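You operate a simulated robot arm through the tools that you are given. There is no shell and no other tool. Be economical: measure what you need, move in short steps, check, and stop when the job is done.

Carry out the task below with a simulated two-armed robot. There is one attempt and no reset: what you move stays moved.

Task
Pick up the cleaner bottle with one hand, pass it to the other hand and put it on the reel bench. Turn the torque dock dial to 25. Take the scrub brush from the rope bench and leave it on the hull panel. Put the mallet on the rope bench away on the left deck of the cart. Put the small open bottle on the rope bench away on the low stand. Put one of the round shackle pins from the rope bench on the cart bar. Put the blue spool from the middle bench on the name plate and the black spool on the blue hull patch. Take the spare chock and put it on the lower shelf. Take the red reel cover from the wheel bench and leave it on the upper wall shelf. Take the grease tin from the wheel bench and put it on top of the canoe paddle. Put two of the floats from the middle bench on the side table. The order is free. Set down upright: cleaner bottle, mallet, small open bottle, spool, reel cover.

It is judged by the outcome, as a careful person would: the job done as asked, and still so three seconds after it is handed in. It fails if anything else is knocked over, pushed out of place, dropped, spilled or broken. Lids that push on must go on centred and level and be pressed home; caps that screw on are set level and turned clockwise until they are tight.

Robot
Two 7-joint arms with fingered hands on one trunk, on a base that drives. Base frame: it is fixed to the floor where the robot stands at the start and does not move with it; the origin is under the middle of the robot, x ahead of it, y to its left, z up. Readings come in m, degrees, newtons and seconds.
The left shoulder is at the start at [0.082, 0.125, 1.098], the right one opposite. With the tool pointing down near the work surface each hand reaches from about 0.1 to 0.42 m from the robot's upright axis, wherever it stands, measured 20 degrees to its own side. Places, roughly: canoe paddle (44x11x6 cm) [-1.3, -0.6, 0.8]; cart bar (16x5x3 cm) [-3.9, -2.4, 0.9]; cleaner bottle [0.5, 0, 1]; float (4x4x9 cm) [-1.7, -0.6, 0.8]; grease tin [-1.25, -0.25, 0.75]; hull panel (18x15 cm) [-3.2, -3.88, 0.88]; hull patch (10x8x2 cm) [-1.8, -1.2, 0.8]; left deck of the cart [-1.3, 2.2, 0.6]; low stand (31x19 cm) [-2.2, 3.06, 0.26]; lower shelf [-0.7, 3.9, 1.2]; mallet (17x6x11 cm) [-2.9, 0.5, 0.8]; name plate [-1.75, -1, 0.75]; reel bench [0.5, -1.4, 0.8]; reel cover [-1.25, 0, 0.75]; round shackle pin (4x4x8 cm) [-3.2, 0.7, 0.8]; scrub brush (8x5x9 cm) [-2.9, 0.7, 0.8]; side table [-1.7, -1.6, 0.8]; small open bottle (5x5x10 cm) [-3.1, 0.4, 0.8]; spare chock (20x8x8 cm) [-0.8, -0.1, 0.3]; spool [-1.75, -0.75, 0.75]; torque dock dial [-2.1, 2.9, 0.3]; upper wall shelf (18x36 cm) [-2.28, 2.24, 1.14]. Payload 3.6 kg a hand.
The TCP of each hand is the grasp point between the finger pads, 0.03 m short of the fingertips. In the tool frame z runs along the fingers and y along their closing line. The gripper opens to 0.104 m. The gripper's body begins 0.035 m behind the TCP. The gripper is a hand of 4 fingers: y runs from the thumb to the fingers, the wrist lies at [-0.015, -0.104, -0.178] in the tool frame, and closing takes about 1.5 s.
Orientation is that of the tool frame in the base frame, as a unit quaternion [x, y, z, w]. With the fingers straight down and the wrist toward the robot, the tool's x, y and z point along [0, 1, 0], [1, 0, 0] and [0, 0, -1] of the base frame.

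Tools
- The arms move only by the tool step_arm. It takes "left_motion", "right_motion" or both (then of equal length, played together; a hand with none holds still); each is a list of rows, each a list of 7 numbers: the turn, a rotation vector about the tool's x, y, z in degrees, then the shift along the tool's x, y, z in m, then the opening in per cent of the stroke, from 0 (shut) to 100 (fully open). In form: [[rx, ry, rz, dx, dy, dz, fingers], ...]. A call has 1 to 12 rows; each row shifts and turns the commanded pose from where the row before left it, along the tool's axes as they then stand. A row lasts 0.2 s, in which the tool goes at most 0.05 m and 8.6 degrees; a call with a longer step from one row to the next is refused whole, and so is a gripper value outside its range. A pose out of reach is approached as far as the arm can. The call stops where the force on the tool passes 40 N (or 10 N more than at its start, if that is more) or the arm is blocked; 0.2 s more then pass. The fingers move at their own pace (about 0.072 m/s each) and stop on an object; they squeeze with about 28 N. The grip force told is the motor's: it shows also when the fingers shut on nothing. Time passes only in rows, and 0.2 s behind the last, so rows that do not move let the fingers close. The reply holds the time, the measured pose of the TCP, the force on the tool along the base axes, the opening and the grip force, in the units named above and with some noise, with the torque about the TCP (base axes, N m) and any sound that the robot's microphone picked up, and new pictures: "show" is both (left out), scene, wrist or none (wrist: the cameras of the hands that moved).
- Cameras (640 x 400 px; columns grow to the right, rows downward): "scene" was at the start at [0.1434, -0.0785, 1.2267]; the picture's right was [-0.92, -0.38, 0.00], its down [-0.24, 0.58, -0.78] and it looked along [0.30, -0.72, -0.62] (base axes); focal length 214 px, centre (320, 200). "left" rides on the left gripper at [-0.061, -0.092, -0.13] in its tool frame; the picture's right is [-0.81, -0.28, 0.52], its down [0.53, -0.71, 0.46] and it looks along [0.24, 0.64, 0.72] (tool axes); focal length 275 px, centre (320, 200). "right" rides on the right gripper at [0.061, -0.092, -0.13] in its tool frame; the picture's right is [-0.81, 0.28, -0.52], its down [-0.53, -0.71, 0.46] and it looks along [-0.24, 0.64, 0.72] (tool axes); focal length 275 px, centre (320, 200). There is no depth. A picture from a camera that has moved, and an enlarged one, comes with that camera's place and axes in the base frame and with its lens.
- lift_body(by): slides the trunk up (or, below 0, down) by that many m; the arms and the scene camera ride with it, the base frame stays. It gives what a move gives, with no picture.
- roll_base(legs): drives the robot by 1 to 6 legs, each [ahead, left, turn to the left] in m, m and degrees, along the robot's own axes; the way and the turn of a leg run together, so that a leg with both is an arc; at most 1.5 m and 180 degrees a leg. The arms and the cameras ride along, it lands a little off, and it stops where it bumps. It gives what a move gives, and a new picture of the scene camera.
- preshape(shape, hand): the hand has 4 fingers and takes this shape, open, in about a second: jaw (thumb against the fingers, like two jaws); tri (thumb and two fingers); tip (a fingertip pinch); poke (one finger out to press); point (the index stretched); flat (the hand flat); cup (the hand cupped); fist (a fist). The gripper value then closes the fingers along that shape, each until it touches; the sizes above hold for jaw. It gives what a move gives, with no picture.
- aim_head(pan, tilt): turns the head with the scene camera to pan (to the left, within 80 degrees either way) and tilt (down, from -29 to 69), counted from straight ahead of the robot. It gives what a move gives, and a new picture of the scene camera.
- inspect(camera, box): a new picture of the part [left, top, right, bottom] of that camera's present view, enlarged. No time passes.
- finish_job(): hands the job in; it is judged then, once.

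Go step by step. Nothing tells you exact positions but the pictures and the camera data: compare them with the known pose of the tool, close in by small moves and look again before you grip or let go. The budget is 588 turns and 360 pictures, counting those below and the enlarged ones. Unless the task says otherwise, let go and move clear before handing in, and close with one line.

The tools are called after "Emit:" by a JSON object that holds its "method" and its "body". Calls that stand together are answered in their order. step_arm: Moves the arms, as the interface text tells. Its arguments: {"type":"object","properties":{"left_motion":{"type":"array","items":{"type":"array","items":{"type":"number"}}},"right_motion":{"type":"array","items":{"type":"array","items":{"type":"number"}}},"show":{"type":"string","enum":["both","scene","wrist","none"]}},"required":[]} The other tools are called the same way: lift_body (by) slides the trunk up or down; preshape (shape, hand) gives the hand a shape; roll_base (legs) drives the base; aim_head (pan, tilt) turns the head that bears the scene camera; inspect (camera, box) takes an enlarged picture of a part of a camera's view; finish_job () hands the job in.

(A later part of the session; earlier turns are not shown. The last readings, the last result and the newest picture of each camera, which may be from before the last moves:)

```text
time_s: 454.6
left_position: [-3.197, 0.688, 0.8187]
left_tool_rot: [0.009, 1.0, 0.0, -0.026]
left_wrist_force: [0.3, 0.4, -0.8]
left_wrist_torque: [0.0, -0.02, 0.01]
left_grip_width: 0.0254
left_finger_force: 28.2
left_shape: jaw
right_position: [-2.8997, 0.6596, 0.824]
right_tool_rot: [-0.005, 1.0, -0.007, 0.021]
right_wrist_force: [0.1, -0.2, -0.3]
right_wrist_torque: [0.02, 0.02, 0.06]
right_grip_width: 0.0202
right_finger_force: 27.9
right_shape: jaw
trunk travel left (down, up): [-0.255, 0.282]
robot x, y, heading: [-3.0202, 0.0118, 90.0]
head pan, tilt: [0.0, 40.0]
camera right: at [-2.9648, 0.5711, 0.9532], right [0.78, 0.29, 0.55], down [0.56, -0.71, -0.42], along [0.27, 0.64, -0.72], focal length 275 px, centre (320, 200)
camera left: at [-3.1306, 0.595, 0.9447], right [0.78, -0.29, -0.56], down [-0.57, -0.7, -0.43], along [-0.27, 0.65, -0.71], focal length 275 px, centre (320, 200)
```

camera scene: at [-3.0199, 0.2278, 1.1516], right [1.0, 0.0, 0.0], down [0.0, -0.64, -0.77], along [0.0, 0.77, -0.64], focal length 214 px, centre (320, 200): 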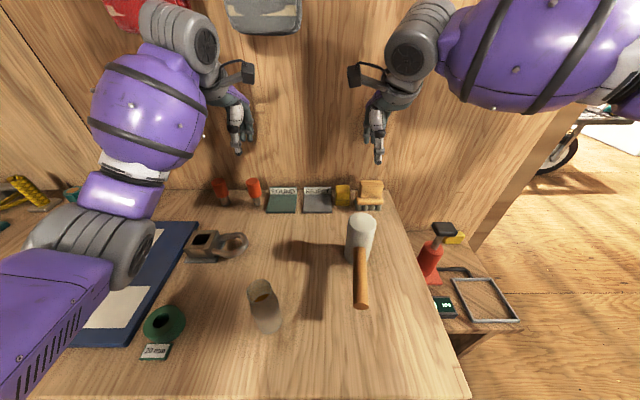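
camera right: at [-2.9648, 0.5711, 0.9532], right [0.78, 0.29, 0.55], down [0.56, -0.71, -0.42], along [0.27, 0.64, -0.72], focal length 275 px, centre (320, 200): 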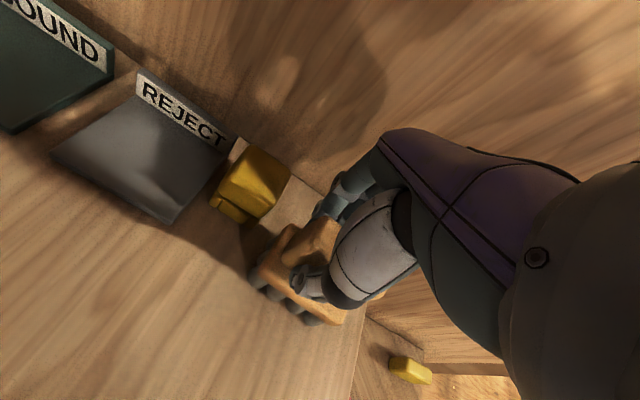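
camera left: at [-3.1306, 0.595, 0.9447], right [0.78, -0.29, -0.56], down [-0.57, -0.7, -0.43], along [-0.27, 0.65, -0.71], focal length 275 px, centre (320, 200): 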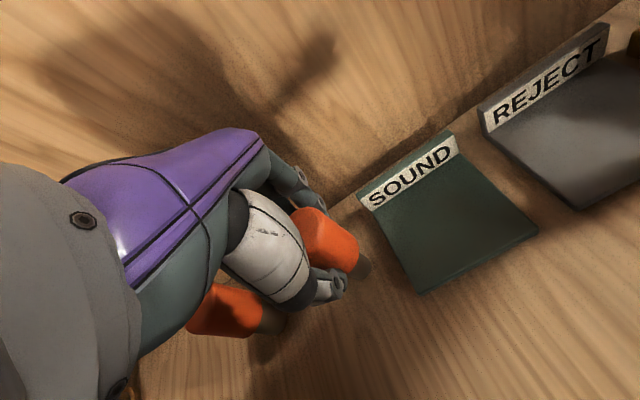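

Both gripped (pin 25 mm, brush handle 20 mm). Lift both and check.

Emit:
{"method": "step_arm", "body": {"left_motion": [[0, 0, 0, 0, 0, -0.03, 0], [0, 0, 0, 0, 0, -0.04, 0], [0, 0, 0, 0, 0, -0.04, 0], [0, 0, 0, 0, 0, -0.04, 0]], "right_motion": [[0, 0, 0, 0, 0, -0.03, 0], [0, 0, 0, 0, 0, -0.04, 0], [0, 0, 0, 0, 0, -0.04, 0], [0, 0, 0, 0, 0, -0.04, 0]], "show": "both"}}

```text
time_s: 455.6
left_position: [-3.1893, 0.688, 0.9665]
left_tool_rot: [0.009, 1.0, 0.0, -0.027]
left_wrist_force: [0.0, -0.3, -1.7]
left_wrist_torque: [0.0, 0.04, 0.01]
left_grip_width: 0.0252
left_finger_force: 27.9
left_shape: jaw
right_position: [-2.9003, 0.6619, 0.9733]
right_tool_rot: [-0.004, 1.0, -0.007, 0.02]
right_wrist_force: [0.6, 1.0, -1.7]
right_wrist_torque: [0.01, 0.04, -0.05]
right_grip_width: 0.0199
right_finger_force: 28.1
right_shape: jaw
right hand out of reach, approached as far as the arm can: row 4
trunk travel left (down, up): [-0.255, 0.282]
robot x, y, heading: [-3.0192, 0.0121, 89.8]
head pan, tilt: [0.0, 40.0]
camera scene: at [-3.0195, 0.228, 1.1515], right [1.0, 0.0, 0.0], down [0.0, -0.64, -0.77], along [0.0, 0.77, -0.64], focal length 214 px, centre (320, 200)
camera right: at [-2.9664, 0.5735, 1.1029], right [0.78, 0.29, 0.55], down [0.56, -0.71, -0.42], along [0.27, 0.64, -0.72], focal length 275 px, centre (320, 200)
camera left: at [-3.1227, 0.5959, 1.0946], right [0.78, -0.29, -0.56], down [-0.57, -0.7, -0.43], along [-0.27, 0.65, -0.71], focal length 275 px, centre (320, 200)
```

scene: 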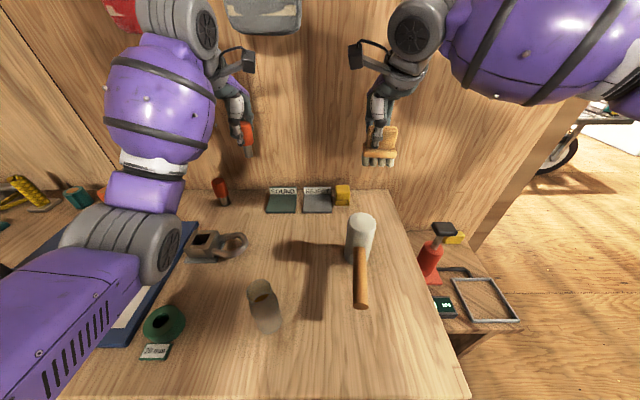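
right: 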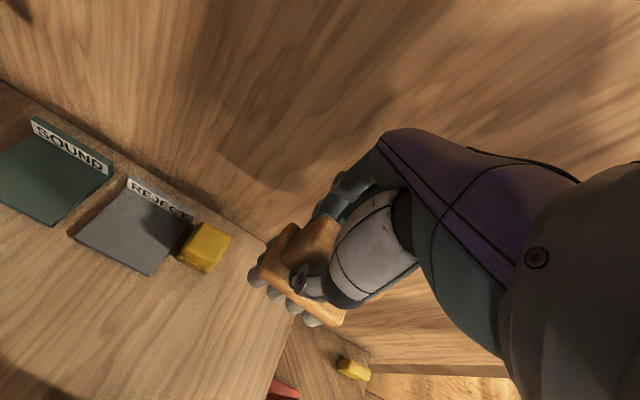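
left: 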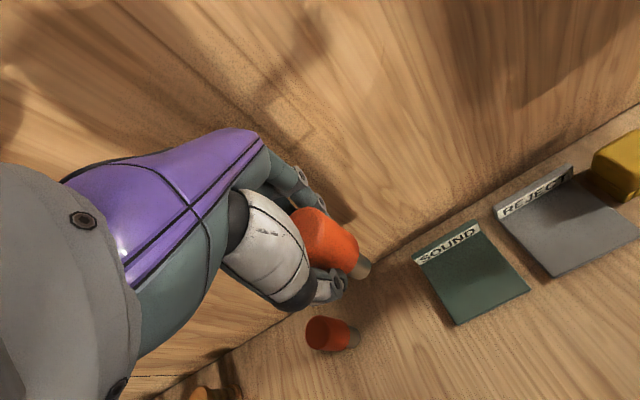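

Both held. Back off, turn around and drive south-west to find the cart bar and hull panel.

Emit:
{"method": "lift_body", "body": {"by": 0.12}}

Emit:
{"method": "roll_base", "body": {"legs": [[-0.5, 0, 0], [0, 0, -180], [1.0, 0, 0]]}}

Emit:
{"method": "aim_head", "body": {"pan": 0, "tilt": 25}}

Emit:
{"method": "aim_head", "body": {"pan": -45, "tilt": 25}}

```text
time_s: 457.1
left_position: [-3.1887, 0.6882, 1.0872]
left_tool_rot: [0.009, 1.0, -0.001, -0.027]
left_wrist_force: [0.4, 0.4, -1.6]
left_wrist_torque: [0.01, -0.01, -0.02]
left_grip_width: 0.0254
left_finger_force: 28.0
left_shape: jaw
right_position: [-2.9016, 0.6474, 1.1479]
right_tool_rot: [-0.003, 0.999, 0.048, 0.022]
right_wrist_force: [0.8, -0.3, -0.8]
right_wrist_torque: [0.0, 0.03, 0.01]
right_grip_width: 0.0197
right_finger_force: 28.5
right_shape: jaw
trunk travel left (down, up): [-0.375, 0.162]
robot x, y, heading: [-3.0172, 0.014, 89.9]
head pan, tilt: [0.0, 40.0]
```

```text
time_s: 472.1
left_position: [-2.7266, -2.1572, 1.0879]
left_tool_rot: [0.999, 0.028, 0.027, -0.001]
left_wrist_force: [0.5, -0.4, -0.3]
left_wrist_torque: [0.04, -0.02, 0.01]
left_grip_width: 0.0248
left_finger_force: 27.9
left_shape: jaw
right_position: [-3.0158, -2.1368, 1.1495]
right_tool_rot: [0.998, 0.039, -0.02, 0.048]
right_wrist_force: [0.1, -1.3, -1.6]
right_wrist_torque: [0.01, -0.04, -0.02]
right_grip_width: 0.0198
right_finger_force: 28.2
right_shape: jaw
trunk travel left (down, up): [-0.375, 0.162]
robot x, y, heading: [-2.9413, -1.4968, -85.5]
head pan, tilt: [0.0, 40.0]
camera scene: at [-2.932, -1.6812, 1.2689], right [-1.0, -0.07, 0.0], down [-0.05, 0.64, -0.77], along [0.05, -0.76, -0.64], focal length 214 px, centre (320, 200)
```

scene: 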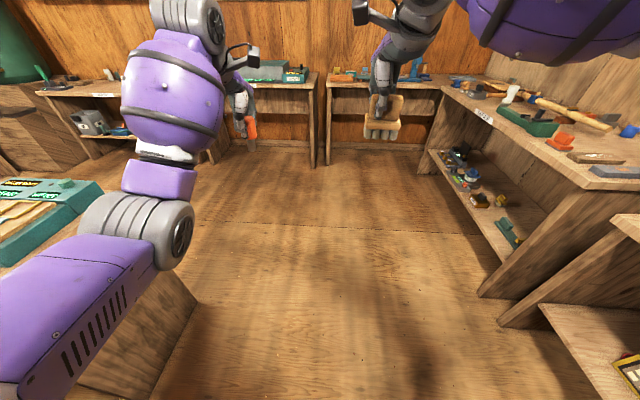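

```text
time_s: 472.8
left_position: [-2.7261, -2.1555, 1.0861]
left_tool_rot: [0.999, 0.027, 0.027, -0.001]
left_wrist_force: [0.0, 0.1, -1.8]
left_wrist_torque: [-0.04, 0.02, 0.02]
left_grip_width: 0.0251
left_finger_force: 27.4
left_shape: jaw
right_position: [-3.0161, -2.1351, 1.15]
right_tool_rot: [0.998, 0.039, -0.019, 0.047]
right_wrist_force: [0.4, -0.5, -1.3]
right_wrist_torque: [0.02, -0.02, -0.02]
right_grip_width: 0.0197
right_finger_force: 27.7
right_shape: jaw
trunk travel left (down, up): [-0.375, 0.162]
robot x, y, heading: [-2.9427, -1.494, -85.8]
head pan, tilt: [0.0, 25.0]
camera scene: at [-2.9315, -1.688, 1.2922], right [-1.0, -0.07, 0.0], down [-0.03, 0.42, -0.91], along [0.06, -0.9, -0.42], focal length 214 px, centre (320, 200)
```

scene: 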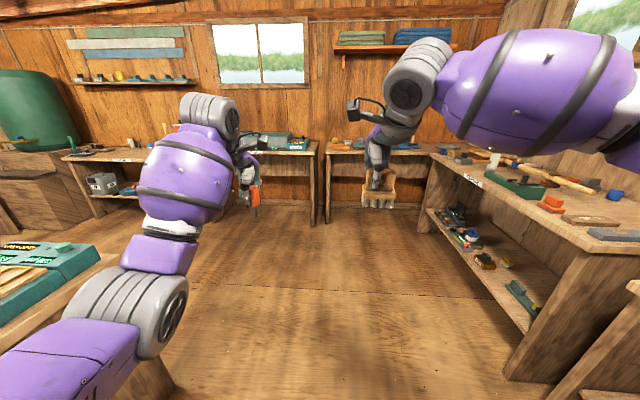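

```text
time_s: 474.0
left_position: [-2.7272, -2.1555, 1.0867]
left_tool_rot: [0.999, 0.028, 0.028, -0.001]
left_wrist_force: [0.3, -0.7, -0.8]
left_wrist_torque: [0.01, 0.0, 0.0]
left_grip_width: 0.0251
left_finger_force: 27.3
left_shape: jaw
right_position: [-3.0163, -2.1348, 1.1491]
right_tool_rot: [0.998, 0.039, -0.019, 0.047]
right_wrist_force: [0.3, 0.4, -2.3]
right_wrist_torque: [-0.03, -0.02, 0.02]
right_grip_width: 0.0197
right_finger_force: 27.9
right_shape: jaw
trunk travel left (down, up): [-0.375, 0.162]
robot x, y, heading: [-2.9453, -1.4969, -85.9]
head pan, tilt: [-45.0, 25.0]
camera scene: at [-2.9983, -1.6659, 1.2923], right [-0.76, 0.65, 0.0], down [0.28, 0.32, -0.91], along [-0.59, -0.69, -0.42], focal length 214 px, centre (320, 200)
```

scene: 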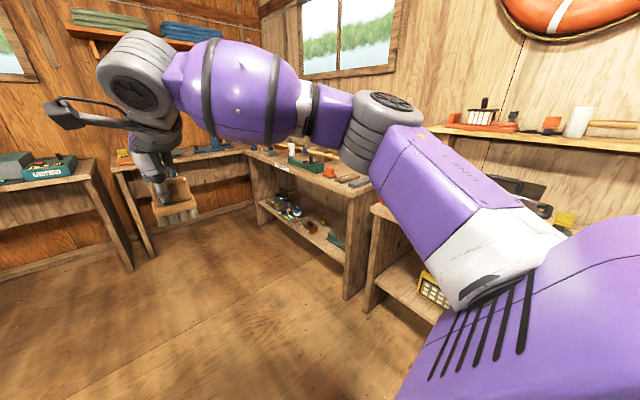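

The cart bar should be on the west bench, the hull panel on the south bench. Drive south, then turn to face the west bench.

Emit:
{"method": "roll_base", "body": {"legs": [[0.75, -0.2, 0], [0, 0, -94]]}}

Emit:
{"method": "aim_head", "body": {"pan": 0, "tilt": 40}}

```text
time_s: 482.0
left_position: [-3.76, -2.4263, 1.0882]
left_tool_rot: [0.707, -0.707, 0.019, 0.02]
left_wrist_force: [0.3, 0.1, -1.7]
left_wrist_torque: [0.04, -0.02, -0.02]
left_grip_width: 0.0248
left_finger_force: 28.0
left_shape: jaw
right_position: [-3.7238, -2.1373, 1.1487]
right_tool_rot: [0.714, -0.698, -0.048, 0.019]
right_wrist_force: [0.1, -0.8, -1.0]
right_wrist_torque: [-0.01, 0.01, 0.0]
right_grip_width: 0.0196
right_finger_force: 27.8
right_shape: jaw
trunk travel left (down, up): [-0.375, 0.162]
robot x, y, heading: [-3.088, -2.2464, -178.8]
head pan, tilt: [-45.0, 25.0]
camera scene: at [-3.258, -2.1813, 1.2923], right [0.69, 0.72, 0.0], down [0.3, -0.29, -0.91], along [-0.65, 0.63, -0.42], focal length 214 px, centre (320, 200)
```

scene: 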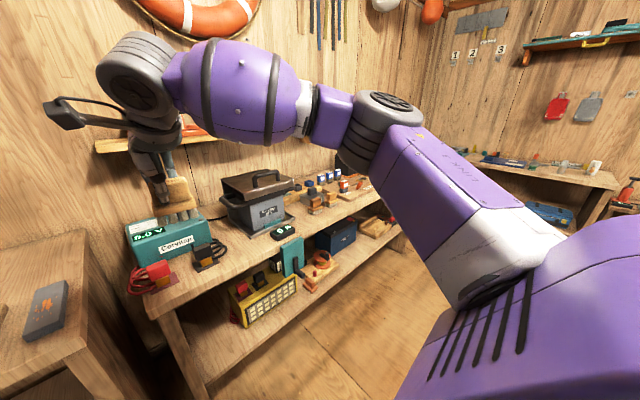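

```text
time_s: 483.1
left_position: [-3.7607, -2.4259, 1.0876]
left_tool_rot: [0.707, -0.707, 0.02, 0.018]
left_wrist_force: [0.5, -0.3, -2.1]
left_wrist_torque: [0.0, -0.02, 0.0]
left_grip_width: 0.025
left_finger_force: 28.2
left_shape: jaw
right_position: [-3.7242, -2.1377, 1.1487]
right_tool_rot: [0.715, -0.697, -0.048, 0.019]
right_wrist_force: [0.0, -0.9, -2.1]
right_wrist_torque: [-0.04, -0.02, 0.02]
right_grip_width: 0.0194
right_finger_force: 28.0
right_shape: jaw
trunk travel left (down, up): [-0.375, 0.162]
robot x, y, heading: [-3.0888, -2.2426, -179.0]
head pan, tilt: [0.0, 40.0]
camera scene: at [-3.2767, -2.2467, 1.269], right [-0.02, 1.0, 0.0], down [0.64, 0.01, -0.77], along [-0.77, -0.01, -0.64], focal length 214 px, centre (320, 200)
```

scene: 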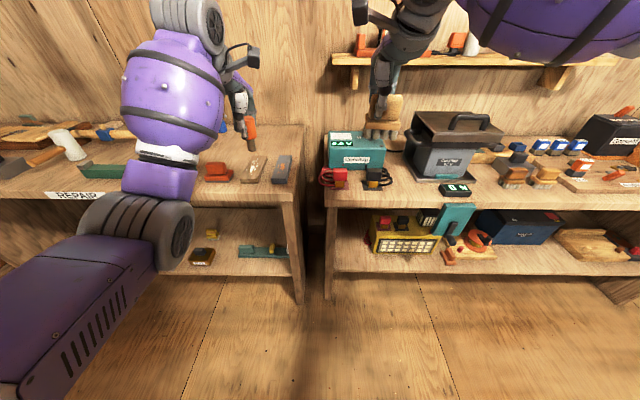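

The cart bar is likely the grey bar at the repair bench's right end (~(-3.95,-2.41)). Retract hands a bit, go closer, and inspect.

Emit:
{"method": "step_arm", "body": {"left_motion": [[0, 0, 0, 0.02, -0.04, -0.02, 0], [0, 0, 0, 0.02, -0.04, -0.02, 0], [0, 0, 0, 0.02, -0.04, 0, 0], [0, 0, 0, 0, -0.04, 0, 0]], "right_motion": [[0, 0, 0, -0.02, -0.04, 0, 0], [0, 0, 0, -0.02, -0.04, 0, 0], [0, 0, 0, -0.02, -0.04, 0, 0], [0, 0, 0, 0, -0.04, 0, 0]], "show": "none"}}

Emit:
{"method": "roll_base", "body": {"legs": [[0.25, 0.1, 0]]}}

Emit:
{"method": "aim_head", "body": {"pan": 10, "tilt": 45}}

```text
time_s: 484.1
left_position: [-3.5965, -2.4819, 1.1323]
left_tool_rot: [0.708, -0.706, 0.02, 0.019]
left_wrist_force: [0.4, 0.7, -2.0]
left_wrist_torque: [0.04, 0.05, -0.01]
left_grip_width: 0.0248
left_finger_force: 28.2
left_shape: jaw
right_position: [-3.5644, -2.0748, 1.1372]
right_tool_rot: [0.714, -0.698, -0.049, 0.019]
right_wrist_force: [0.6, 0.5, -0.9]
right_wrist_torque: [-0.02, 0.03, 0.02]
right_grip_width: 0.0196
right_finger_force: 28.3
right_shape: jaw
trunk travel left (down, up): [-0.375, 0.162]
robot x, y, heading: [-3.0854, -2.2433, -178.8]
head pan, tilt: [0.0, 40.0]
```

```text
time_s: 486.1
left_position: [-3.8474, -2.5811, 1.1308]
left_tool_rot: [-0.707, 0.707, -0.019, -0.019]
left_wrist_force: [1.0, -0.3, -1.3]
left_wrist_torque: [0.0, -0.05, 0.0]
left_grip_width: 0.0249
left_finger_force: 28.0
left_shape: jaw
right_position: [-3.8138, -2.1756, 1.1365]
right_tool_rot: [0.714, -0.698, -0.049, 0.018]
right_wrist_force: [0.5, -0.4, -0.4]
right_wrist_torque: [-0.05, -0.05, -0.02]
right_grip_width: 0.0196
right_finger_force: 27.9
right_shape: jaw
trunk travel left (down, up): [-0.375, 0.162]
robot x, y, heading: [-3.3342, -2.3503, -179.2]
head pan, tilt: [0.0, 40.0]
camera scene: at [-3.5253, -2.3482, 1.2689], right [-0.01, 1.0, 0.0], down [0.64, 0.01, -0.77], along [-0.77, -0.01, -0.64], focal length 214 px, centre (320, 200)
```

scene: 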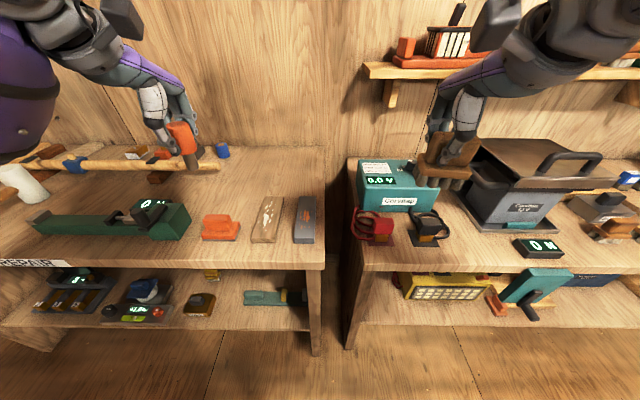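

```text
time_s: 486.8
left_position: [-3.8473, -2.5804, 1.1328]
left_tool_rot: [0.707, -0.707, 0.019, 0.018]
left_wrist_force: [0.4, 0.0, -2.0]
left_wrist_torque: [-0.04, 0.01, -0.03]
left_grip_width: 0.0246
left_finger_force: 28.0
left_shape: jaw
right_position: [-3.8137, -2.1747, 1.1368]
right_tool_rot: [0.714, -0.698, -0.048, 0.019]
right_wrist_force: [-0.2, -0.1, -1.5]
right_wrist_torque: [0.01, 0.01, -0.03]
right_grip_width: 0.0197
right_finger_force: 27.6
right_shape: jaw
trunk travel left (down, up): [-0.375, 0.162]
robot x, y, heading: [-3.3366, -2.3435, -179.2]
head pan, tilt: [10.0, 45.0]
camera scene: at [-3.5196, -2.362, 1.2617], right [-0.19, 0.98, 0.0], down [0.69, 0.13, -0.71], along [-0.69, -0.13, -0.71], focal length 214 px, centre (320, 200)
```

scene: 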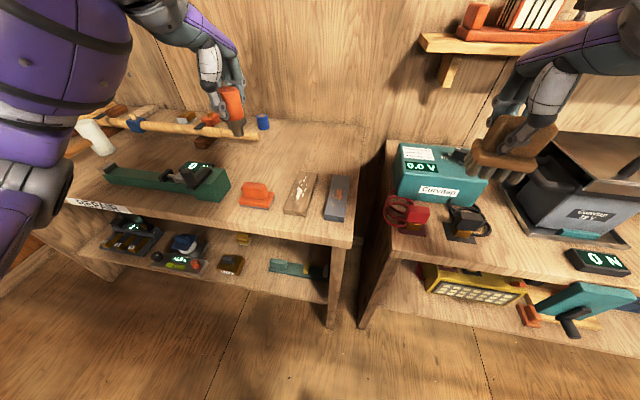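

Emit:
{"method": "inspect", "body": {"camera": "scene", "box": [220, 130, 380, 250]}}

```text
3.33 times, centred on (300, 190) of scene
camera zoom: at [-3.5196, -2.362, 1.2617], right [-0.19, 0.98, 0.0], down [0.69, 0.13, -0.71], along [-0.69, -0.13, -0.71], focal length 715 px, centre (387, 233)
```

zoom: 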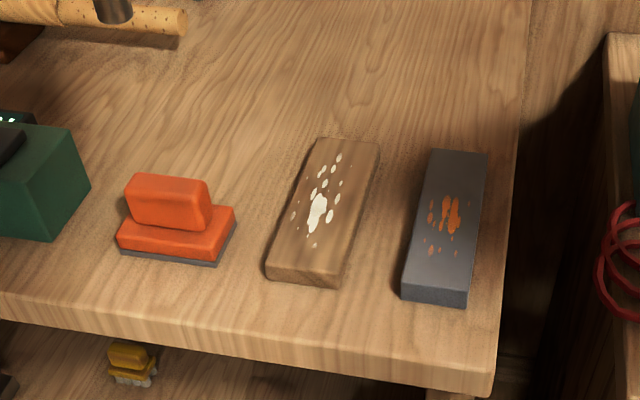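

The cart bar's top centre is at about (-3.916,-2.388,0.88). Move the left hand with the pin over it.

Emit:
{"method": "step_arm", "body": {"left_motion": [[0, 0, 0, -0.03, 0.01, 0, 0], [0, 0, 0, -0.03, 0.01, 0.02, 0], [0, 0, 0, -0.03, 0.01, 0.02, 0], [0, 0, 0, -0.03, 0.01, 0.02, 0], [0, 0, 0, -0.03, 0.01, 0.02, 0], [0, 0, 0, -0.03, 0.01, 0.01, 0], [0, 0, 0, -0.012, 0.009, 0, 0]]}}

```text
time_s: 488.4
left_position: [-3.9162, -2.393, 1.0322]
left_tool_rot: [0.707, -0.707, 0.02, 0.019]
left_wrist_force: [0.5, 1.1, -2.1]
left_wrist_torque: [0.01, -0.01, 0.01]
left_grip_width: 0.0249
left_finger_force: 28.0
left_shape: jaw
right_position: [-3.8138, -2.1743, 1.1361]
right_tool_rot: [0.714, -0.698, -0.048, 0.019]
right_wrist_force: [0.1, 0.7, -0.8]
right_wrist_torque: [-0.04, 0.0, -0.03]
right_grip_width: 0.0198
right_finger_force: 27.9
right_shape: jaw
trunk travel left (down, up): [-0.375, 0.162]
robot x, y, heading: [-3.3363, -2.3499, -179.3]
head pan, tilt: [10.0, 45.0]
camera scene: at [-3.5198, -2.3621, 1.2617], right [-0.19, 0.98, 0.0], down [0.69, 0.13, -0.71], along [-0.69, -0.13, -0.71], focal length 214 px, centre (320, 200)
camera left: at [-3.8245, -2.3253, 1.1583], right [0.28, 0.78, -0.56], down [0.71, -0.56, -0.43], along [-0.64, -0.28, -0.71], focal length 275 px, centre (320, 200)
```

scene: 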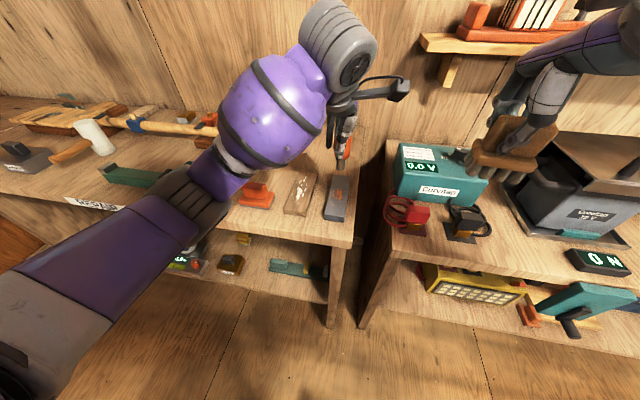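
left: 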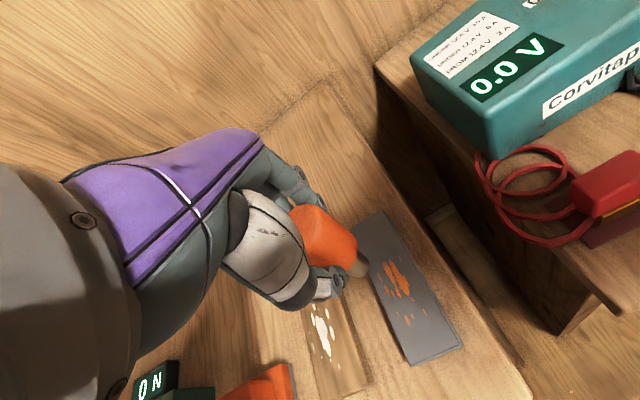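

Pin tip is above the bar. Adjust 4 mm and lower to contact.

Emit:
{"method": "step_arm", "body": {"left_motion": [[0, 0, 0, -0.005, 0, 0.03, 0], [0, 0, 0, 0, 0, 0.025, 0], [0, 0, 0, 0, 0, 0.012, 0]], "show": "wrist"}}

Emit:
{"method": "step_arm", "body": {"left_motion": [[0, 0, 0, 0, 0, 0.005, 0], [0, 0, 0, 0, 0, 0.004, 0]], "show": "none"}}

Emit:
{"method": "step_arm", "body": {"left_motion": [[0, 0, 0, 0, 0, 0.004, 0], [0, 0, 0, 0, 0, 0.003, 0]], "show": "none"}}

```text
time_s: 489.2
left_position: [-3.9156, -2.3937, 0.9649]
left_tool_rot: [-0.706, 0.708, -0.02, -0.02]
left_wrist_force: [-1.0, -0.4, -2.3]
left_wrist_torque: [0.0, 0.0, 0.02]
left_grip_width: 0.0249
left_finger_force: 28.1
left_shape: jaw
right_position: [-3.8141, -2.1748, 1.1376]
right_tool_rot: [0.713, -0.699, -0.049, 0.019]
right_wrist_force: [0.0, -0.7, -1.2]
right_wrist_torque: [-0.02, 0.01, 0.02]
right_grip_width: 0.0194
right_finger_force: 27.8
right_shape: jaw
trunk travel left (down, up): [-0.375, 0.162]
robot x, y, heading: [-3.3348, -2.3475, -179.2]
head pan, tilt: [10.0, 45.0]
camera left: at [-3.8237, -2.3253, 1.0913], right [0.28, 0.78, -0.56], down [0.71, -0.56, -0.43], along [-0.65, -0.28, -0.71], focal length 275 px, centre (320, 200)
```

left: 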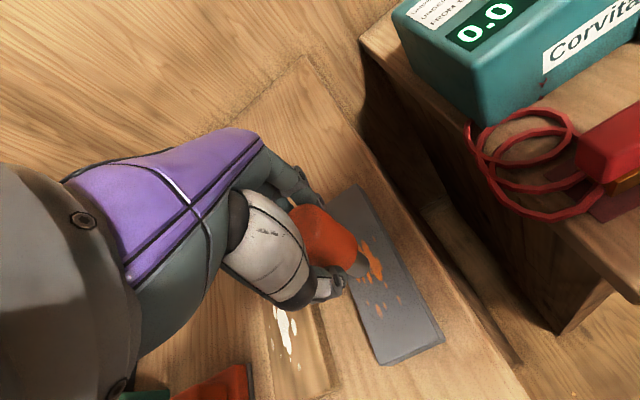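

```text
time_s: 489.8
left_position: [-3.9152, -2.3938, 0.954]
left_tool_rot: [0.707, -0.707, 0.019, 0.019]
left_wrist_force: [0.8, 0.5, -1.7]
left_wrist_torque: [0.0, -0.01, 0.01]
left_grip_width: 0.0249
left_finger_force: 28.2
left_shape: jaw
right_position: [-3.814, -2.1753, 1.1377]
right_tool_rot: [0.714, -0.698, -0.048, 0.018]
right_wrist_force: [0.2, -1.0, -1.4]
right_wrist_torque: [-0.05, 0.01, -0.01]
right_grip_width: 0.0194
right_finger_force: 27.6
right_shape: jaw
trunk travel left (down, up): [-0.375, 0.162]
robot x, y, heading: [-3.3373, -2.3449, -179.0]
head pan, tilt: [10.0, 45.0]
```

```text
time_s: 490.4
left_position: [-3.9178, -2.3927, 0.9482]
left_tool_rot: [-0.707, 0.707, -0.019, -0.02]
left_wrist_force: [0.5, 0.5, -2.3]
left_wrist_torque: [0.0, -0.01, -0.01]
left_grip_width: 0.0246
left_finger_force: 28.0
left_shape: jaw
right_position: [-3.8125, -2.1754, 1.1368]
right_tool_rot: [0.714, -0.698, -0.048, 0.02]
right_wrist_force: [-0.8, 0.5, -1.4]
right_wrist_torque: [-0.03, 0.01, 0.0]
right_grip_width: 0.0196
right_finger_force: 28.1
right_shape: jaw
trunk travel left (down, up): [-0.375, 0.162]
robot x, y, heading: [-3.3381, -2.3443, -178.9]
head pan, tilt: [10.0, 45.0]
```

Shift 1 cm toward the bar's centreline, then continue down.

Emit:
{"method": "step_arm", "body": {"left_motion": [[0, 0, 0, -0.01, 0, 0, 0], [0, 0, 0, 0, 0, 0.003, 0], [0, 0, 0, 0, 0, 0, 0]], "show": "wrist"}}

Emit:
{"method": "step_arm", "body": {"left_motion": [[0, 0, 0, 0, 0, 0.003, 0], [0, 0, 0, 0, 0, 0.003, 0]], "show": "none"}}

Emit:
{"method": "step_arm", "body": {"left_motion": [[0, 0, 0, 0, 0, 0.003, 0], [0, 0, 0, 0, 0, 0.003, 0]], "show": "wrist"}}

```text
time_s: 491.2
left_position: [-3.9157, -2.3849, 0.9456]
left_tool_rot: [0.707, -0.707, 0.019, 0.019]
left_wrist_force: [-0.1, 0.2, -2.5]
left_wrist_torque: [-0.01, -0.01, 0.0]
left_grip_width: 0.0247
left_finger_force: 28.3
left_shape: jaw
right_position: [-3.8144, -2.174, 1.1359]
right_tool_rot: [0.714, -0.698, -0.048, 0.019]
right_wrist_force: [0.3, 0.0, -1.1]
right_wrist_torque: [-0.02, -0.01, 0.0]
right_grip_width: 0.0197
right_finger_force: 27.6
right_shape: jaw
trunk travel left (down, up): [-0.375, 0.162]
robot x, y, heading: [-3.3385, -2.3428, -179.3]
head pan, tilt: [10.0, 45.0]
camera left: at [-3.8248, -2.3158, 1.072], right [0.28, 0.78, -0.56], down [0.71, -0.56, -0.43], along [-0.64, -0.28, -0.71], focal length 275 px, centre (320, 200)
```

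left: 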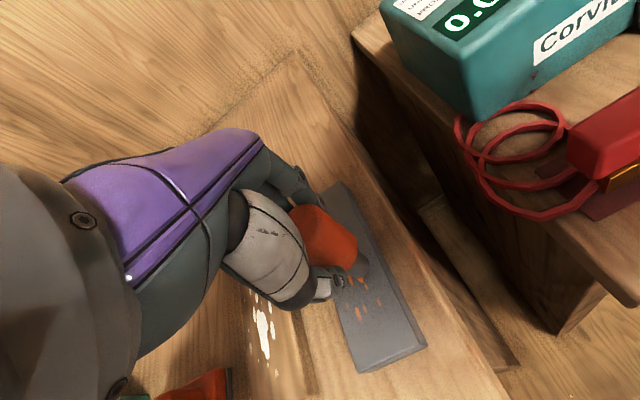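

```text
time_s: 491.8
left_position: [-3.9163, -2.3847, 0.9388]
left_tool_rot: [-0.706, 0.707, -0.019, -0.019]
left_wrist_force: [-0.2, 0.2, -0.2]
left_wrist_torque: [-0.02, -0.01, 0.03]
left_grip_width: 0.0251
left_finger_force: 28.2
left_shape: jaw
right_position: [-3.8134, -2.1754, 1.1367]
right_tool_rot: [0.714, -0.698, -0.048, 0.02]
right_wrist_force: [0.2, 0.4, -1.7]
right_wrist_torque: [-0.04, 0.01, -0.01]
right_grip_width: 0.0195
right_finger_force: 27.9
right_shape: jaw
trunk travel left (down, up): [-0.375, 0.162]
robot x, y, heading: [-3.3391, -2.349, -179.3]
head pan, tilt: [10.0, 45.0]
```

```text
time_s: 492.4
left_position: [-3.9163, -2.3848, 0.9373]
left_tool_rot: [0.707, -0.707, 0.015, 0.02]
left_wrist_force: [0.6, -1.9, 21.8]
left_wrist_torque: [-0.07, 0.18, 0.06]
left_grip_width: 0.026
left_finger_force: 27.8
left_shape: jaw
right_position: [-3.8126, -2.1754, 1.1377]
right_tool_rot: [0.714, -0.698, -0.049, 0.021]
right_wrist_force: [-0.3, -0.3, -0.8]
right_wrist_torque: [-0.03, 0.02, -0.01]
right_grip_width: 0.0197
right_finger_force: 28.0
right_shape: jaw
trunk travel left (down, up): [-0.375, 0.162]
robot x, y, heading: [-3.3354, -2.3472, -179.1]
head pan, tilt: [10.0, 45.0]
camera left: at [-3.8227, -2.3163, 1.0634], right [0.27, 0.78, -0.56], down [0.71, -0.56, -0.43], along [-0.65, -0.28, -0.71], focal length 275 px, centre (320, 200)
```

left: 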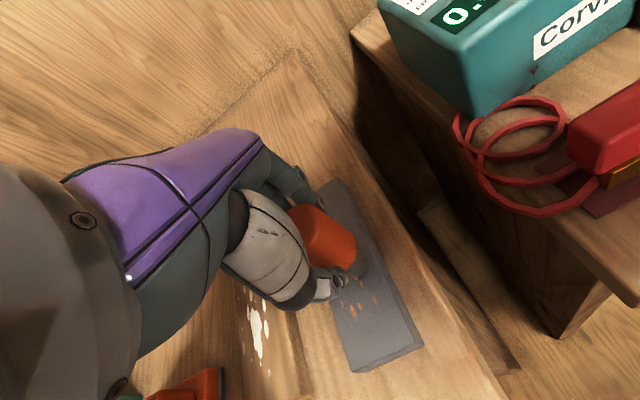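

Contact on the bar. Relieve slightly, release, and rise.

Emit:
{"method": "step_arm", "body": {"left_motion": [[0, 0, 0, 0, 0, -0.002, 0], [0, 0, 0, 0, 0, 0, 50], [0, 0, 0, 0, 0, 0, 50], [0, 0, 0, 0, 0, 0, 50], [0, 0, 0, 0, 0, -0.03, 50], [0, 0, 0, 0, 0, -0.04, 50], [0, 0, 0, 0, 0, -0.04, 50], [0, 0, 0, 0.03, -0.02, -0.02, 50], [0, 0, 0, 0.04, 0, 0, 50]], "show": "both"}}

```text
time_s: 494.4
left_position: [-3.8962, -2.4476, 1.0687]
left_tool_rot: [-0.706, 0.708, -0.019, -0.018]
left_wrist_force: [0.5, -0.2, 0.3]
left_wrist_torque: [0.0, 0.01, 0.03]
left_grip_width: 0.0516
left_finger_force: 0.1
left_shape: jaw
right_position: [-3.8147, -2.1748, 1.1376]
right_tool_rot: [0.715, -0.698, -0.049, 0.019]
right_wrist_force: [0.1, -0.1, -1.3]
right_wrist_torque: [0.01, 0.0, -0.03]
right_grip_width: 0.0195
right_finger_force: 27.7
right_shape: jaw
trunk travel left (down, up): [-0.375, 0.162]
robot x, y, heading: [-3.3362, -2.3438, -179.1]
head pan, tilt: [10.0, 45.0]
camera scene: at [-3.5199, -2.3627, 1.2616], right [-0.19, 0.98, 0.0], down [0.69, 0.13, -0.71], along [-0.69, -0.13, -0.71], focal length 214 px, centre (320, 200)
camera left: at [-3.8037, -2.3795, 1.1961], right [0.28, 0.78, -0.56], down [0.71, -0.56, -0.43], along [-0.64, -0.28, -0.71], focal length 275 px, centre (320, 200)
```

scene: 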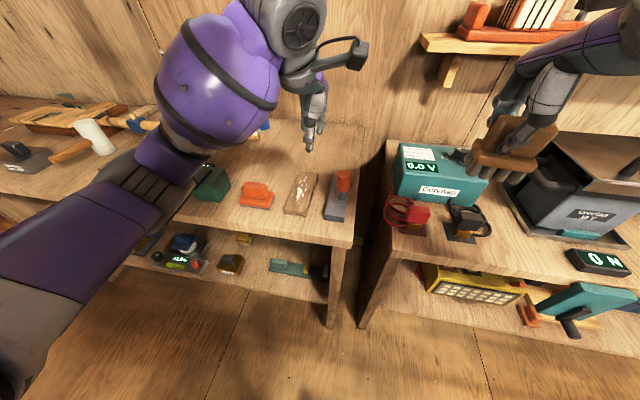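
left: 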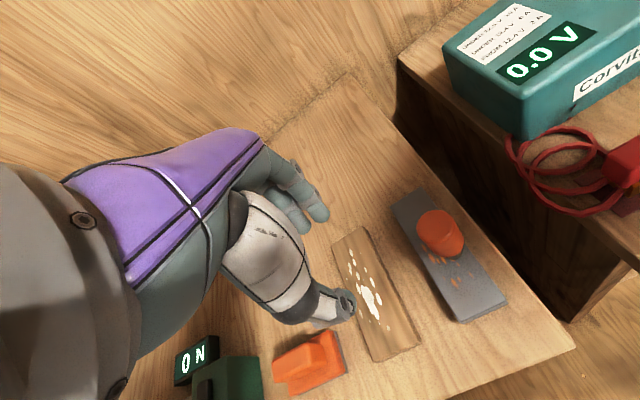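

Pin stands on the cart bar. Back off, turn south and approach the south bench with the brush.

Emit:
{"method": "roll_base", "body": {"legs": [[-0.3, 0, 0], [0, 0, 90], [0.6, 0, 0]]}}

Emit:
{"method": "aim_head", "body": {"pan": 0, "tilt": 40}}

```text
time_s: 503.2
left_position: [-2.9401, -3.496, 1.0698]
left_tool_rot: [1.0, -0.008, 0.027, 0.001]
left_wrist_force: [-0.7, -0.1, 0.0]
left_wrist_torque: [0.04, -0.01, -0.02]
left_grip_width: 0.0519
left_finger_force: 0.1
left_shape: jaw
right_position: [-3.2113, -3.4104, 1.1376]
right_tool_rot: [0.999, 0.005, -0.02, 0.047]
right_wrist_force: [-0.8, 0.0, -2.1]
right_wrist_torque: [0.0, -0.04, -0.03]
right_grip_width: 0.0195
right_finger_force: 27.9
right_shape: jaw
trunk travel left (down, up): [-0.375, 0.162]
robot x, y, heading: [-3.0394, -2.9379, -89.8]
head pan, tilt: [10.0, 45.0]
camera scene: at [-3.0208, -3.1168, 1.2617], right [-0.98, -0.17, 0.0], down [-0.12, 0.7, -0.71], along [0.12, -0.7, -0.71], focal length 214 px, centre (320, 200)
```

scene: 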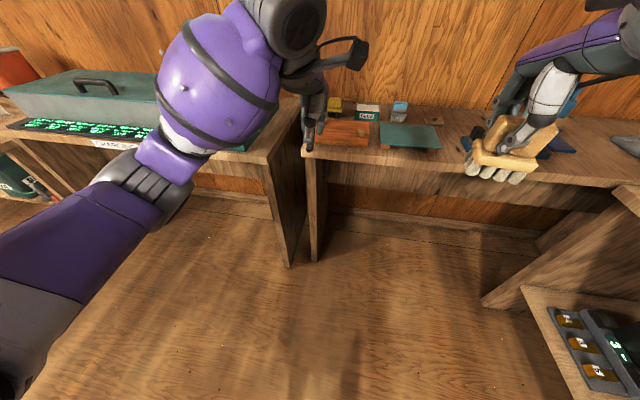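

```text
time_s: 503.9
left_position: [-2.9414, -3.4962, 1.0693]
left_tool_rot: [1.0, -0.007, 0.027, -0.001]
left_wrist_force: [0.4, -0.5, -0.4]
left_wrist_torque: [0.02, 0.04, 0.06]
left_grip_width: 0.0518
left_finger_force: 0.1
left_shape: jaw
right_position: [-3.2121, -3.4112, 1.1379]
right_tool_rot: [0.999, 0.004, -0.021, 0.048]
right_wrist_force: [-0.3, -0.9, -1.0]
right_wrist_torque: [0.0, -0.01, -0.01]
right_grip_width: 0.0197
right_finger_force: 27.9
right_shape: jaw
trunk travel left (down, up): [-0.375, 0.162]
robot x, y, heading: [-3.0341, -2.9355, -90.1]
head pan, tilt: [0.0, 40.0]
camera scene: at [-3.0349, -3.1214, 1.269], right [-1.0, 0.0, 0.0], down [0.0, 0.64, -0.77], along [0.0, -0.77, -0.64], focal length 214 px, centre (320, 200)
```

scene: 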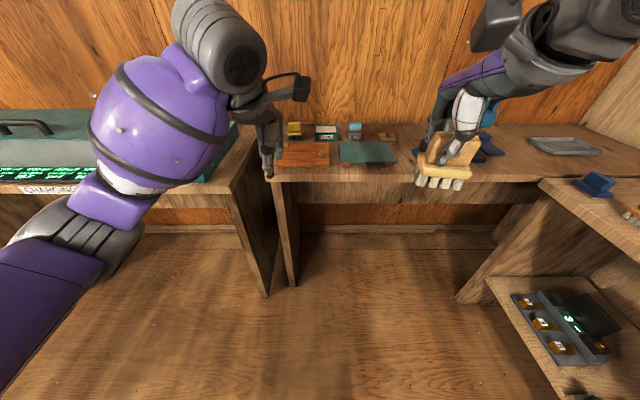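

The green panel at (-3.22,-3.88) matches the hull panel. Pull the left hand in and drive closer.

Emit:
{"method": "step_arm", "body": {"left_motion": [[0, 0, 0, 0.03, -0.04, 0, 50], [0, 0, 0, 0.03, -0.04, 0, 50], [0, 0, 0, 0.03, -0.04, 0, 50]], "show": "none"}}

Emit:
{"method": "roll_base", "body": {"legs": [[0.35, -0.02, 0]]}}

Emit:
{"method": "step_arm", "body": {"right_motion": [[-4.5, 0, 0, 0.01, 0.03, 0, 0], [0, 0, 0, 0.01, 0.03, 0.02, 0], [0, 0, 0, 0, 0.03, 0.02, 0], [0, 0, 0, 0, 0, 0.02, 0]]}}

```text
time_s: 504.7
left_position: [-2.8488, -3.3743, 1.0748]
left_tool_rot: [1.0, -0.007, 0.026, 0.0]
left_wrist_force: [-1.0, 0.2, -0.1]
left_wrist_torque: [0.02, 0.01, 0.01]
left_grip_width: 0.0518
left_finger_force: 0.1
left_shape: jaw
right_position: [-3.2115, -3.4095, 1.1382]
right_tool_rot: [0.999, 0.005, -0.022, 0.047]
right_wrist_force: [0.1, -0.2, -1.2]
right_wrist_torque: [0.03, -0.01, 0.01]
right_grip_width: 0.0196
right_finger_force: 27.5
right_shape: jaw
trunk travel left (down, up): [-0.375, 0.162]
robot x, y, heading: [-3.0345, -2.9359, -90.1]
head pan, tilt: [0.0, 40.0]
```

```text
time_s: 507.0
left_position: [-2.8724, -3.7301, 1.0749]
left_tool_rot: [1.0, -0.012, 0.027, 0.0]
left_wrist_force: [-1.0, -0.3, -0.3]
left_wrist_torque: [0.01, 0.0, 0.03]
left_grip_width: 0.0519
left_finger_force: 0.1
left_shape: jaw
right_position: [-3.2361, -3.7619, 1.1373]
right_tool_rot: [0.999, 0.0, -0.02, 0.047]
right_wrist_force: [-0.6, -0.3, -0.5]
right_wrist_torque: [0.0, -0.01, 0.0]
right_grip_width: 0.0196
right_finger_force: 27.7
right_shape: jaw
trunk travel left (down, up): [-0.375, 0.162]
robot x, y, heading: [-3.0535, -3.292, -90.7]
head pan, tilt: [0.0, 40.0]
camera scene: at [-3.0572, -3.4742, 1.2689], right [-1.0, 0.01, 0.0], down [0.0, 0.64, -0.77], along [-0.01, -0.77, -0.64], focal length 214 px, centre (320, 200)
```

scene: 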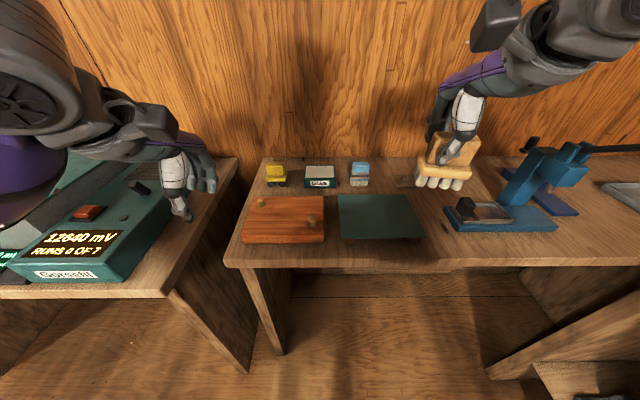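

```text
time_s: 508.0
left_position: [-2.8723, -3.7288, 1.0736]
left_tool_rot: [1.0, -0.011, 0.027, 0.001]
left_wrist_force: [-0.6, -0.3, -0.1]
left_wrist_torque: [0.04, -0.01, 0.0]
left_grip_width: 0.0522
left_finger_force: 0.1
left_shape: jaw
right_position: [-3.2173, -3.8605, 1.088]
right_tool_rot: [0.996, 0.001, -0.022, 0.087]
right_wrist_force: [0.6, -0.6, -1.5]
right_wrist_torque: [0.02, 0.01, 0.01]
right_grip_width: 0.0195
right_finger_force: 28.0
right_shape: jaw
trunk travel left (down, up): [-0.375, 0.162]
robot x, y, heading: [-3.0562, -3.2874, -90.4]
head pan, tilt: [0.0, 40.0]
camera scene: at [-3.0574, -3.4737, 1.269], right [-1.0, 0.01, 0.0], down [0.0, 0.64, -0.77], along [-0.01, -0.77, -0.64], focal length 214 px, centre (320, 200)
camera right: at [-3.1508, -3.7476, 1.1991], right [-0.79, -0.18, 0.59], down [-0.56, 0.62, -0.55], along [-0.27, -0.76, -0.59], focal length 275 px, centre (320, 200)
```

scene: 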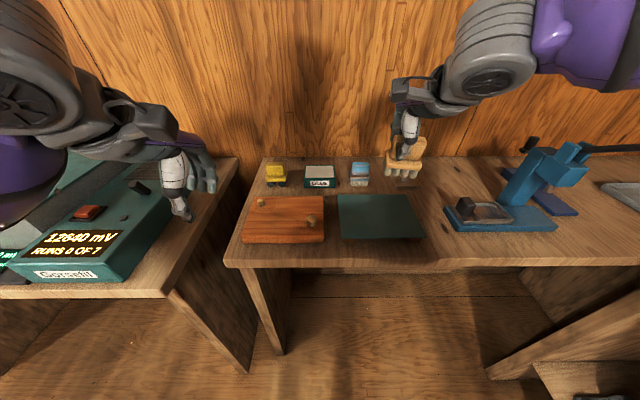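
right: 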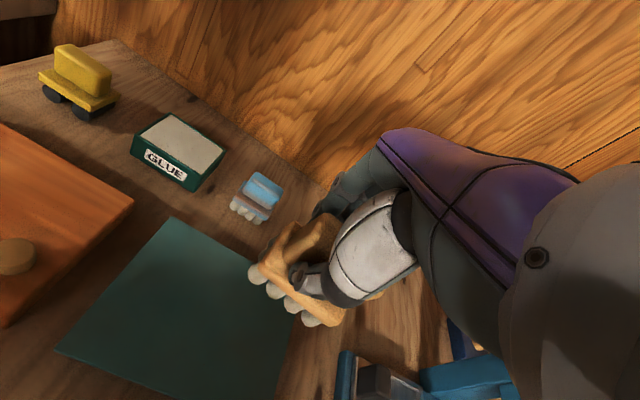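

Straighten the hand (+10° pitch) and centre the brush over the green panel, lowering part way.

Emit:
{"method": "step_arm", "body": {"right_motion": [[8, 0, 0, 0.01, 0.01, 0, 0], [2.3, 0, 0, 0.002, 0, 0.03, 0], [0, 0, 0, 0, 0, 0.03, 0], [0, 0, 0, 0, 0, 0.02, 0]], "show": "both"}}

```text
time_s: 509.0
left_position: [-2.8728, -3.7293, 1.0741]
left_tool_rot: [1.0, -0.012, 0.027, 0.0]
left_wrist_force: [0.6, -0.8, -0.7]
left_wrist_torque: [0.01, -0.01, 0.01]
left_grip_width: 0.0519
left_finger_force: 0.0
left_shape: jaw
right_position: [-3.2089, -3.8721, 1.0095]
right_tool_rot: [1.0, -0.001, -0.022, -0.003]
right_wrist_force: [0.3, 0.1, -1.5]
right_wrist_torque: [-0.02, 0.0, 0.02]
right_grip_width: 0.0194
right_finger_force: 27.8
right_shape: jaw
trunk travel left (down, up): [-0.375, 0.162]
robot x, y, heading: [-3.0532, -3.2901, -90.2]
head pan, tilt: [0.0, 40.0]
camera scene: at [-3.0573, -3.4739, 1.2689], right [-1.0, 0.01, 0.0], down [0.0, 0.64, -0.77], along [-0.01, -0.77, -0.64], focal length 214 px, centre (320, 200)
camera right: at [-3.1433, -3.7796, 1.1385], right [-0.79, -0.28, 0.55], down [-0.55, 0.72, -0.43], along [-0.28, -0.64, -0.72], focal length 275 px, centre (320, 200)
```

scene: 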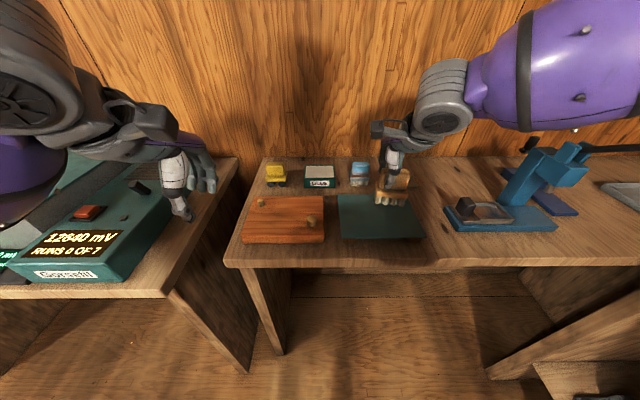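
right: 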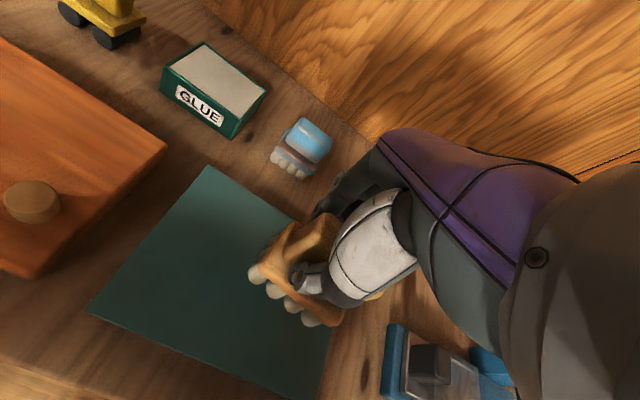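

Panel centre is (-3.20,-3.88); aligned. Lower to contact.

Emit:
{"method": "step_arm", "body": {"right_motion": [[0, 0, 0, 0.005, 0.005, 0.025, 0], [0, 0, 0, 0, 0, 0.018, 0], [0, 0, 0, 0, 0, 0.006, 0]], "show": "none"}}

Emit:
{"method": "step_arm", "body": {"right_motion": [[0, 0, 0, 0, 0, 0.004, 0], [0, 0, 0, 0, 0, 0.003, 0]], "show": "none"}}

Emit:
{"method": "step_arm", "body": {"right_motion": [[0, 0, 0, 0, 0, 0.003, 0], [0, 0, 0, 0, 0, 0.003, 0]], "show": "none"}}

```text
time_s: 509.8
left_position: [-2.8727, -3.7298, 1.0743]
left_tool_rot: [1.0, -0.012, 0.027, 0.0]
left_wrist_force: [0.0, 0.1, 0.6]
left_wrist_torque: [0.03, -0.01, 0.0]
left_grip_width: 0.0517
left_finger_force: 0.1
left_shape: jaw
right_position: [-3.2063, -3.8754, 0.9622]
right_tool_rot: [1.0, -0.001, -0.021, -0.003]
right_wrist_force: [0.4, -0.4, -1.8]
right_wrist_torque: [0.0, 0.02, -0.06]
right_grip_width: 0.0199
right_finger_force: 27.9
right_shape: jaw
trunk travel left (down, up): [-0.375, 0.162]
robot x, y, heading: [-3.0531, -3.2877, -90.4]
head pan, tilt: [0.0, 40.0]
```

```text
time_s: 510.4
left_position: [-2.8727, -3.7295, 1.0743]
left_tool_rot: [1.0, -0.011, 0.028, 0.0]
left_wrist_force: [0.1, 0.1, -0.3]
left_wrist_torque: [0.01, 0.01, 0.0]
left_grip_width: 0.0517
left_finger_force: 0.1
left_shape: jaw
right_position: [-3.2069, -3.8771, 0.9558]
right_tool_rot: [1.0, -0.001, -0.021, -0.004]
right_wrist_force: [0.4, -1.5, -1.4]
right_wrist_torque: [0.01, 0.01, -0.02]
right_grip_width: 0.0195
right_finger_force: 27.6
right_shape: jaw
trunk travel left (down, up): [-0.375, 0.162]
robot x, y, heading: [-3.0541, -3.2864, -90.8]
head pan, tilt: [0.0, 40.0]
```

```text
time_s: 511.0
left_position: [-2.8739, -3.7279, 1.0747]
left_tool_rot: [1.0, -0.011, 0.027, 0.001]
left_wrist_force: [-0.2, -0.1, -0.3]
left_wrist_torque: [0.01, -0.01, 0.0]
left_grip_width: 0.0517
left_finger_force: 0.1
left_shape: jaw
right_position: [-3.2065, -3.8757, 0.9527]
right_tool_rot: [1.0, -0.001, -0.022, -0.001]
right_wrist_force: [-1.8, 1.2, 10.4]
right_wrist_torque: [-0.02, 0.07, 0.05]
right_grip_width: 0.02
right_finger_force: 27.5
right_shape: jaw
trunk travel left (down, up): [-0.375, 0.162]
robot x, y, heading: [-3.0573, -3.2859, -90.5]
head pan, tilt: [0.0, 40.0]
```

Contact at 0.953. Release and rise.

Emit:
{"method": "step_arm", "body": {"right_motion": [[0, 0, 0, 0, 0, 0, 55], [0, 0, 0, 0, 0, 0, 55], [0, 0, 0, 0, 0, 0, 55], [0, 0, 0, 0, 0, -0.03, 55], [0, 0, 0, 0, 0, -0.04, 55], [0, 0, 0, 0, 0, -0.04, 55], [0, 0, 0, 0, -0.03, -0.02, 100]], "show": "both"}}

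```text
time_s: 512.6
left_position: [-2.873, -3.7295, 1.0752]
left_tool_rot: [1.0, -0.011, 0.027, 0.001]
left_wrist_force: [0.8, -0.1, 0.7]
left_wrist_torque: [0.01, 0.04, 0.01]
left_grip_width: 0.0518
left_finger_force: 0.0
left_shape: jaw
right_position: [-3.203, -3.8458, 1.0801]
right_tool_rot: [1.0, -0.001, -0.021, -0.002]
right_wrist_force: [-0.4, -0.5, 0.5]
right_wrist_torque: [0.0, 0.0, 0.07]
right_grip_width: 0.1038
right_finger_force: 0.0
right_shape: jaw
trunk travel left (down, up): [-0.375, 0.162]
robot x, y, heading: [-3.0516, -3.2883, -90.4]
head pan, tilt: [0.0, 40.0]
camera scene: at [-3.0573, -3.4725, 1.2692], right [-1.0, 0.01, 0.0], down [0.0, 0.64, -0.77], along [-0.01, -0.77, -0.64], focal length 214 px, centre (320, 200)
camera right: at [-3.1356, -3.7534, 1.2098], right [-0.79, -0.28, 0.55], down [-0.55, 0.72, -0.43], along [-0.28, -0.64, -0.72], focal length 275 px, centre (320, 200)
```

scene: 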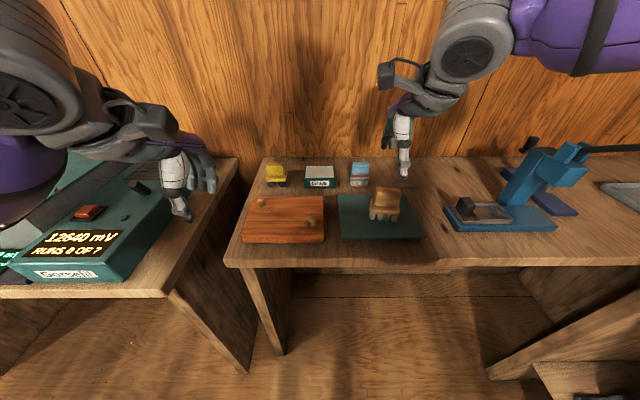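
right: 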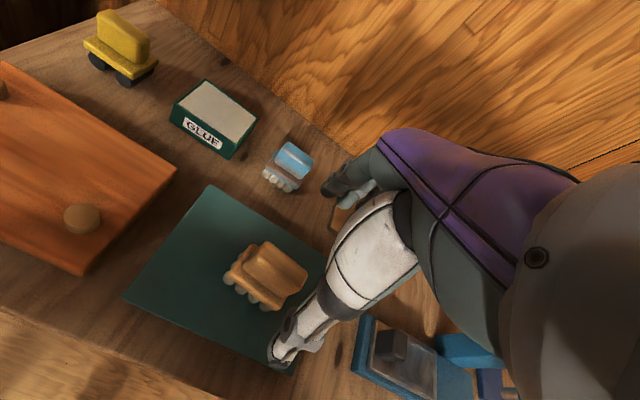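

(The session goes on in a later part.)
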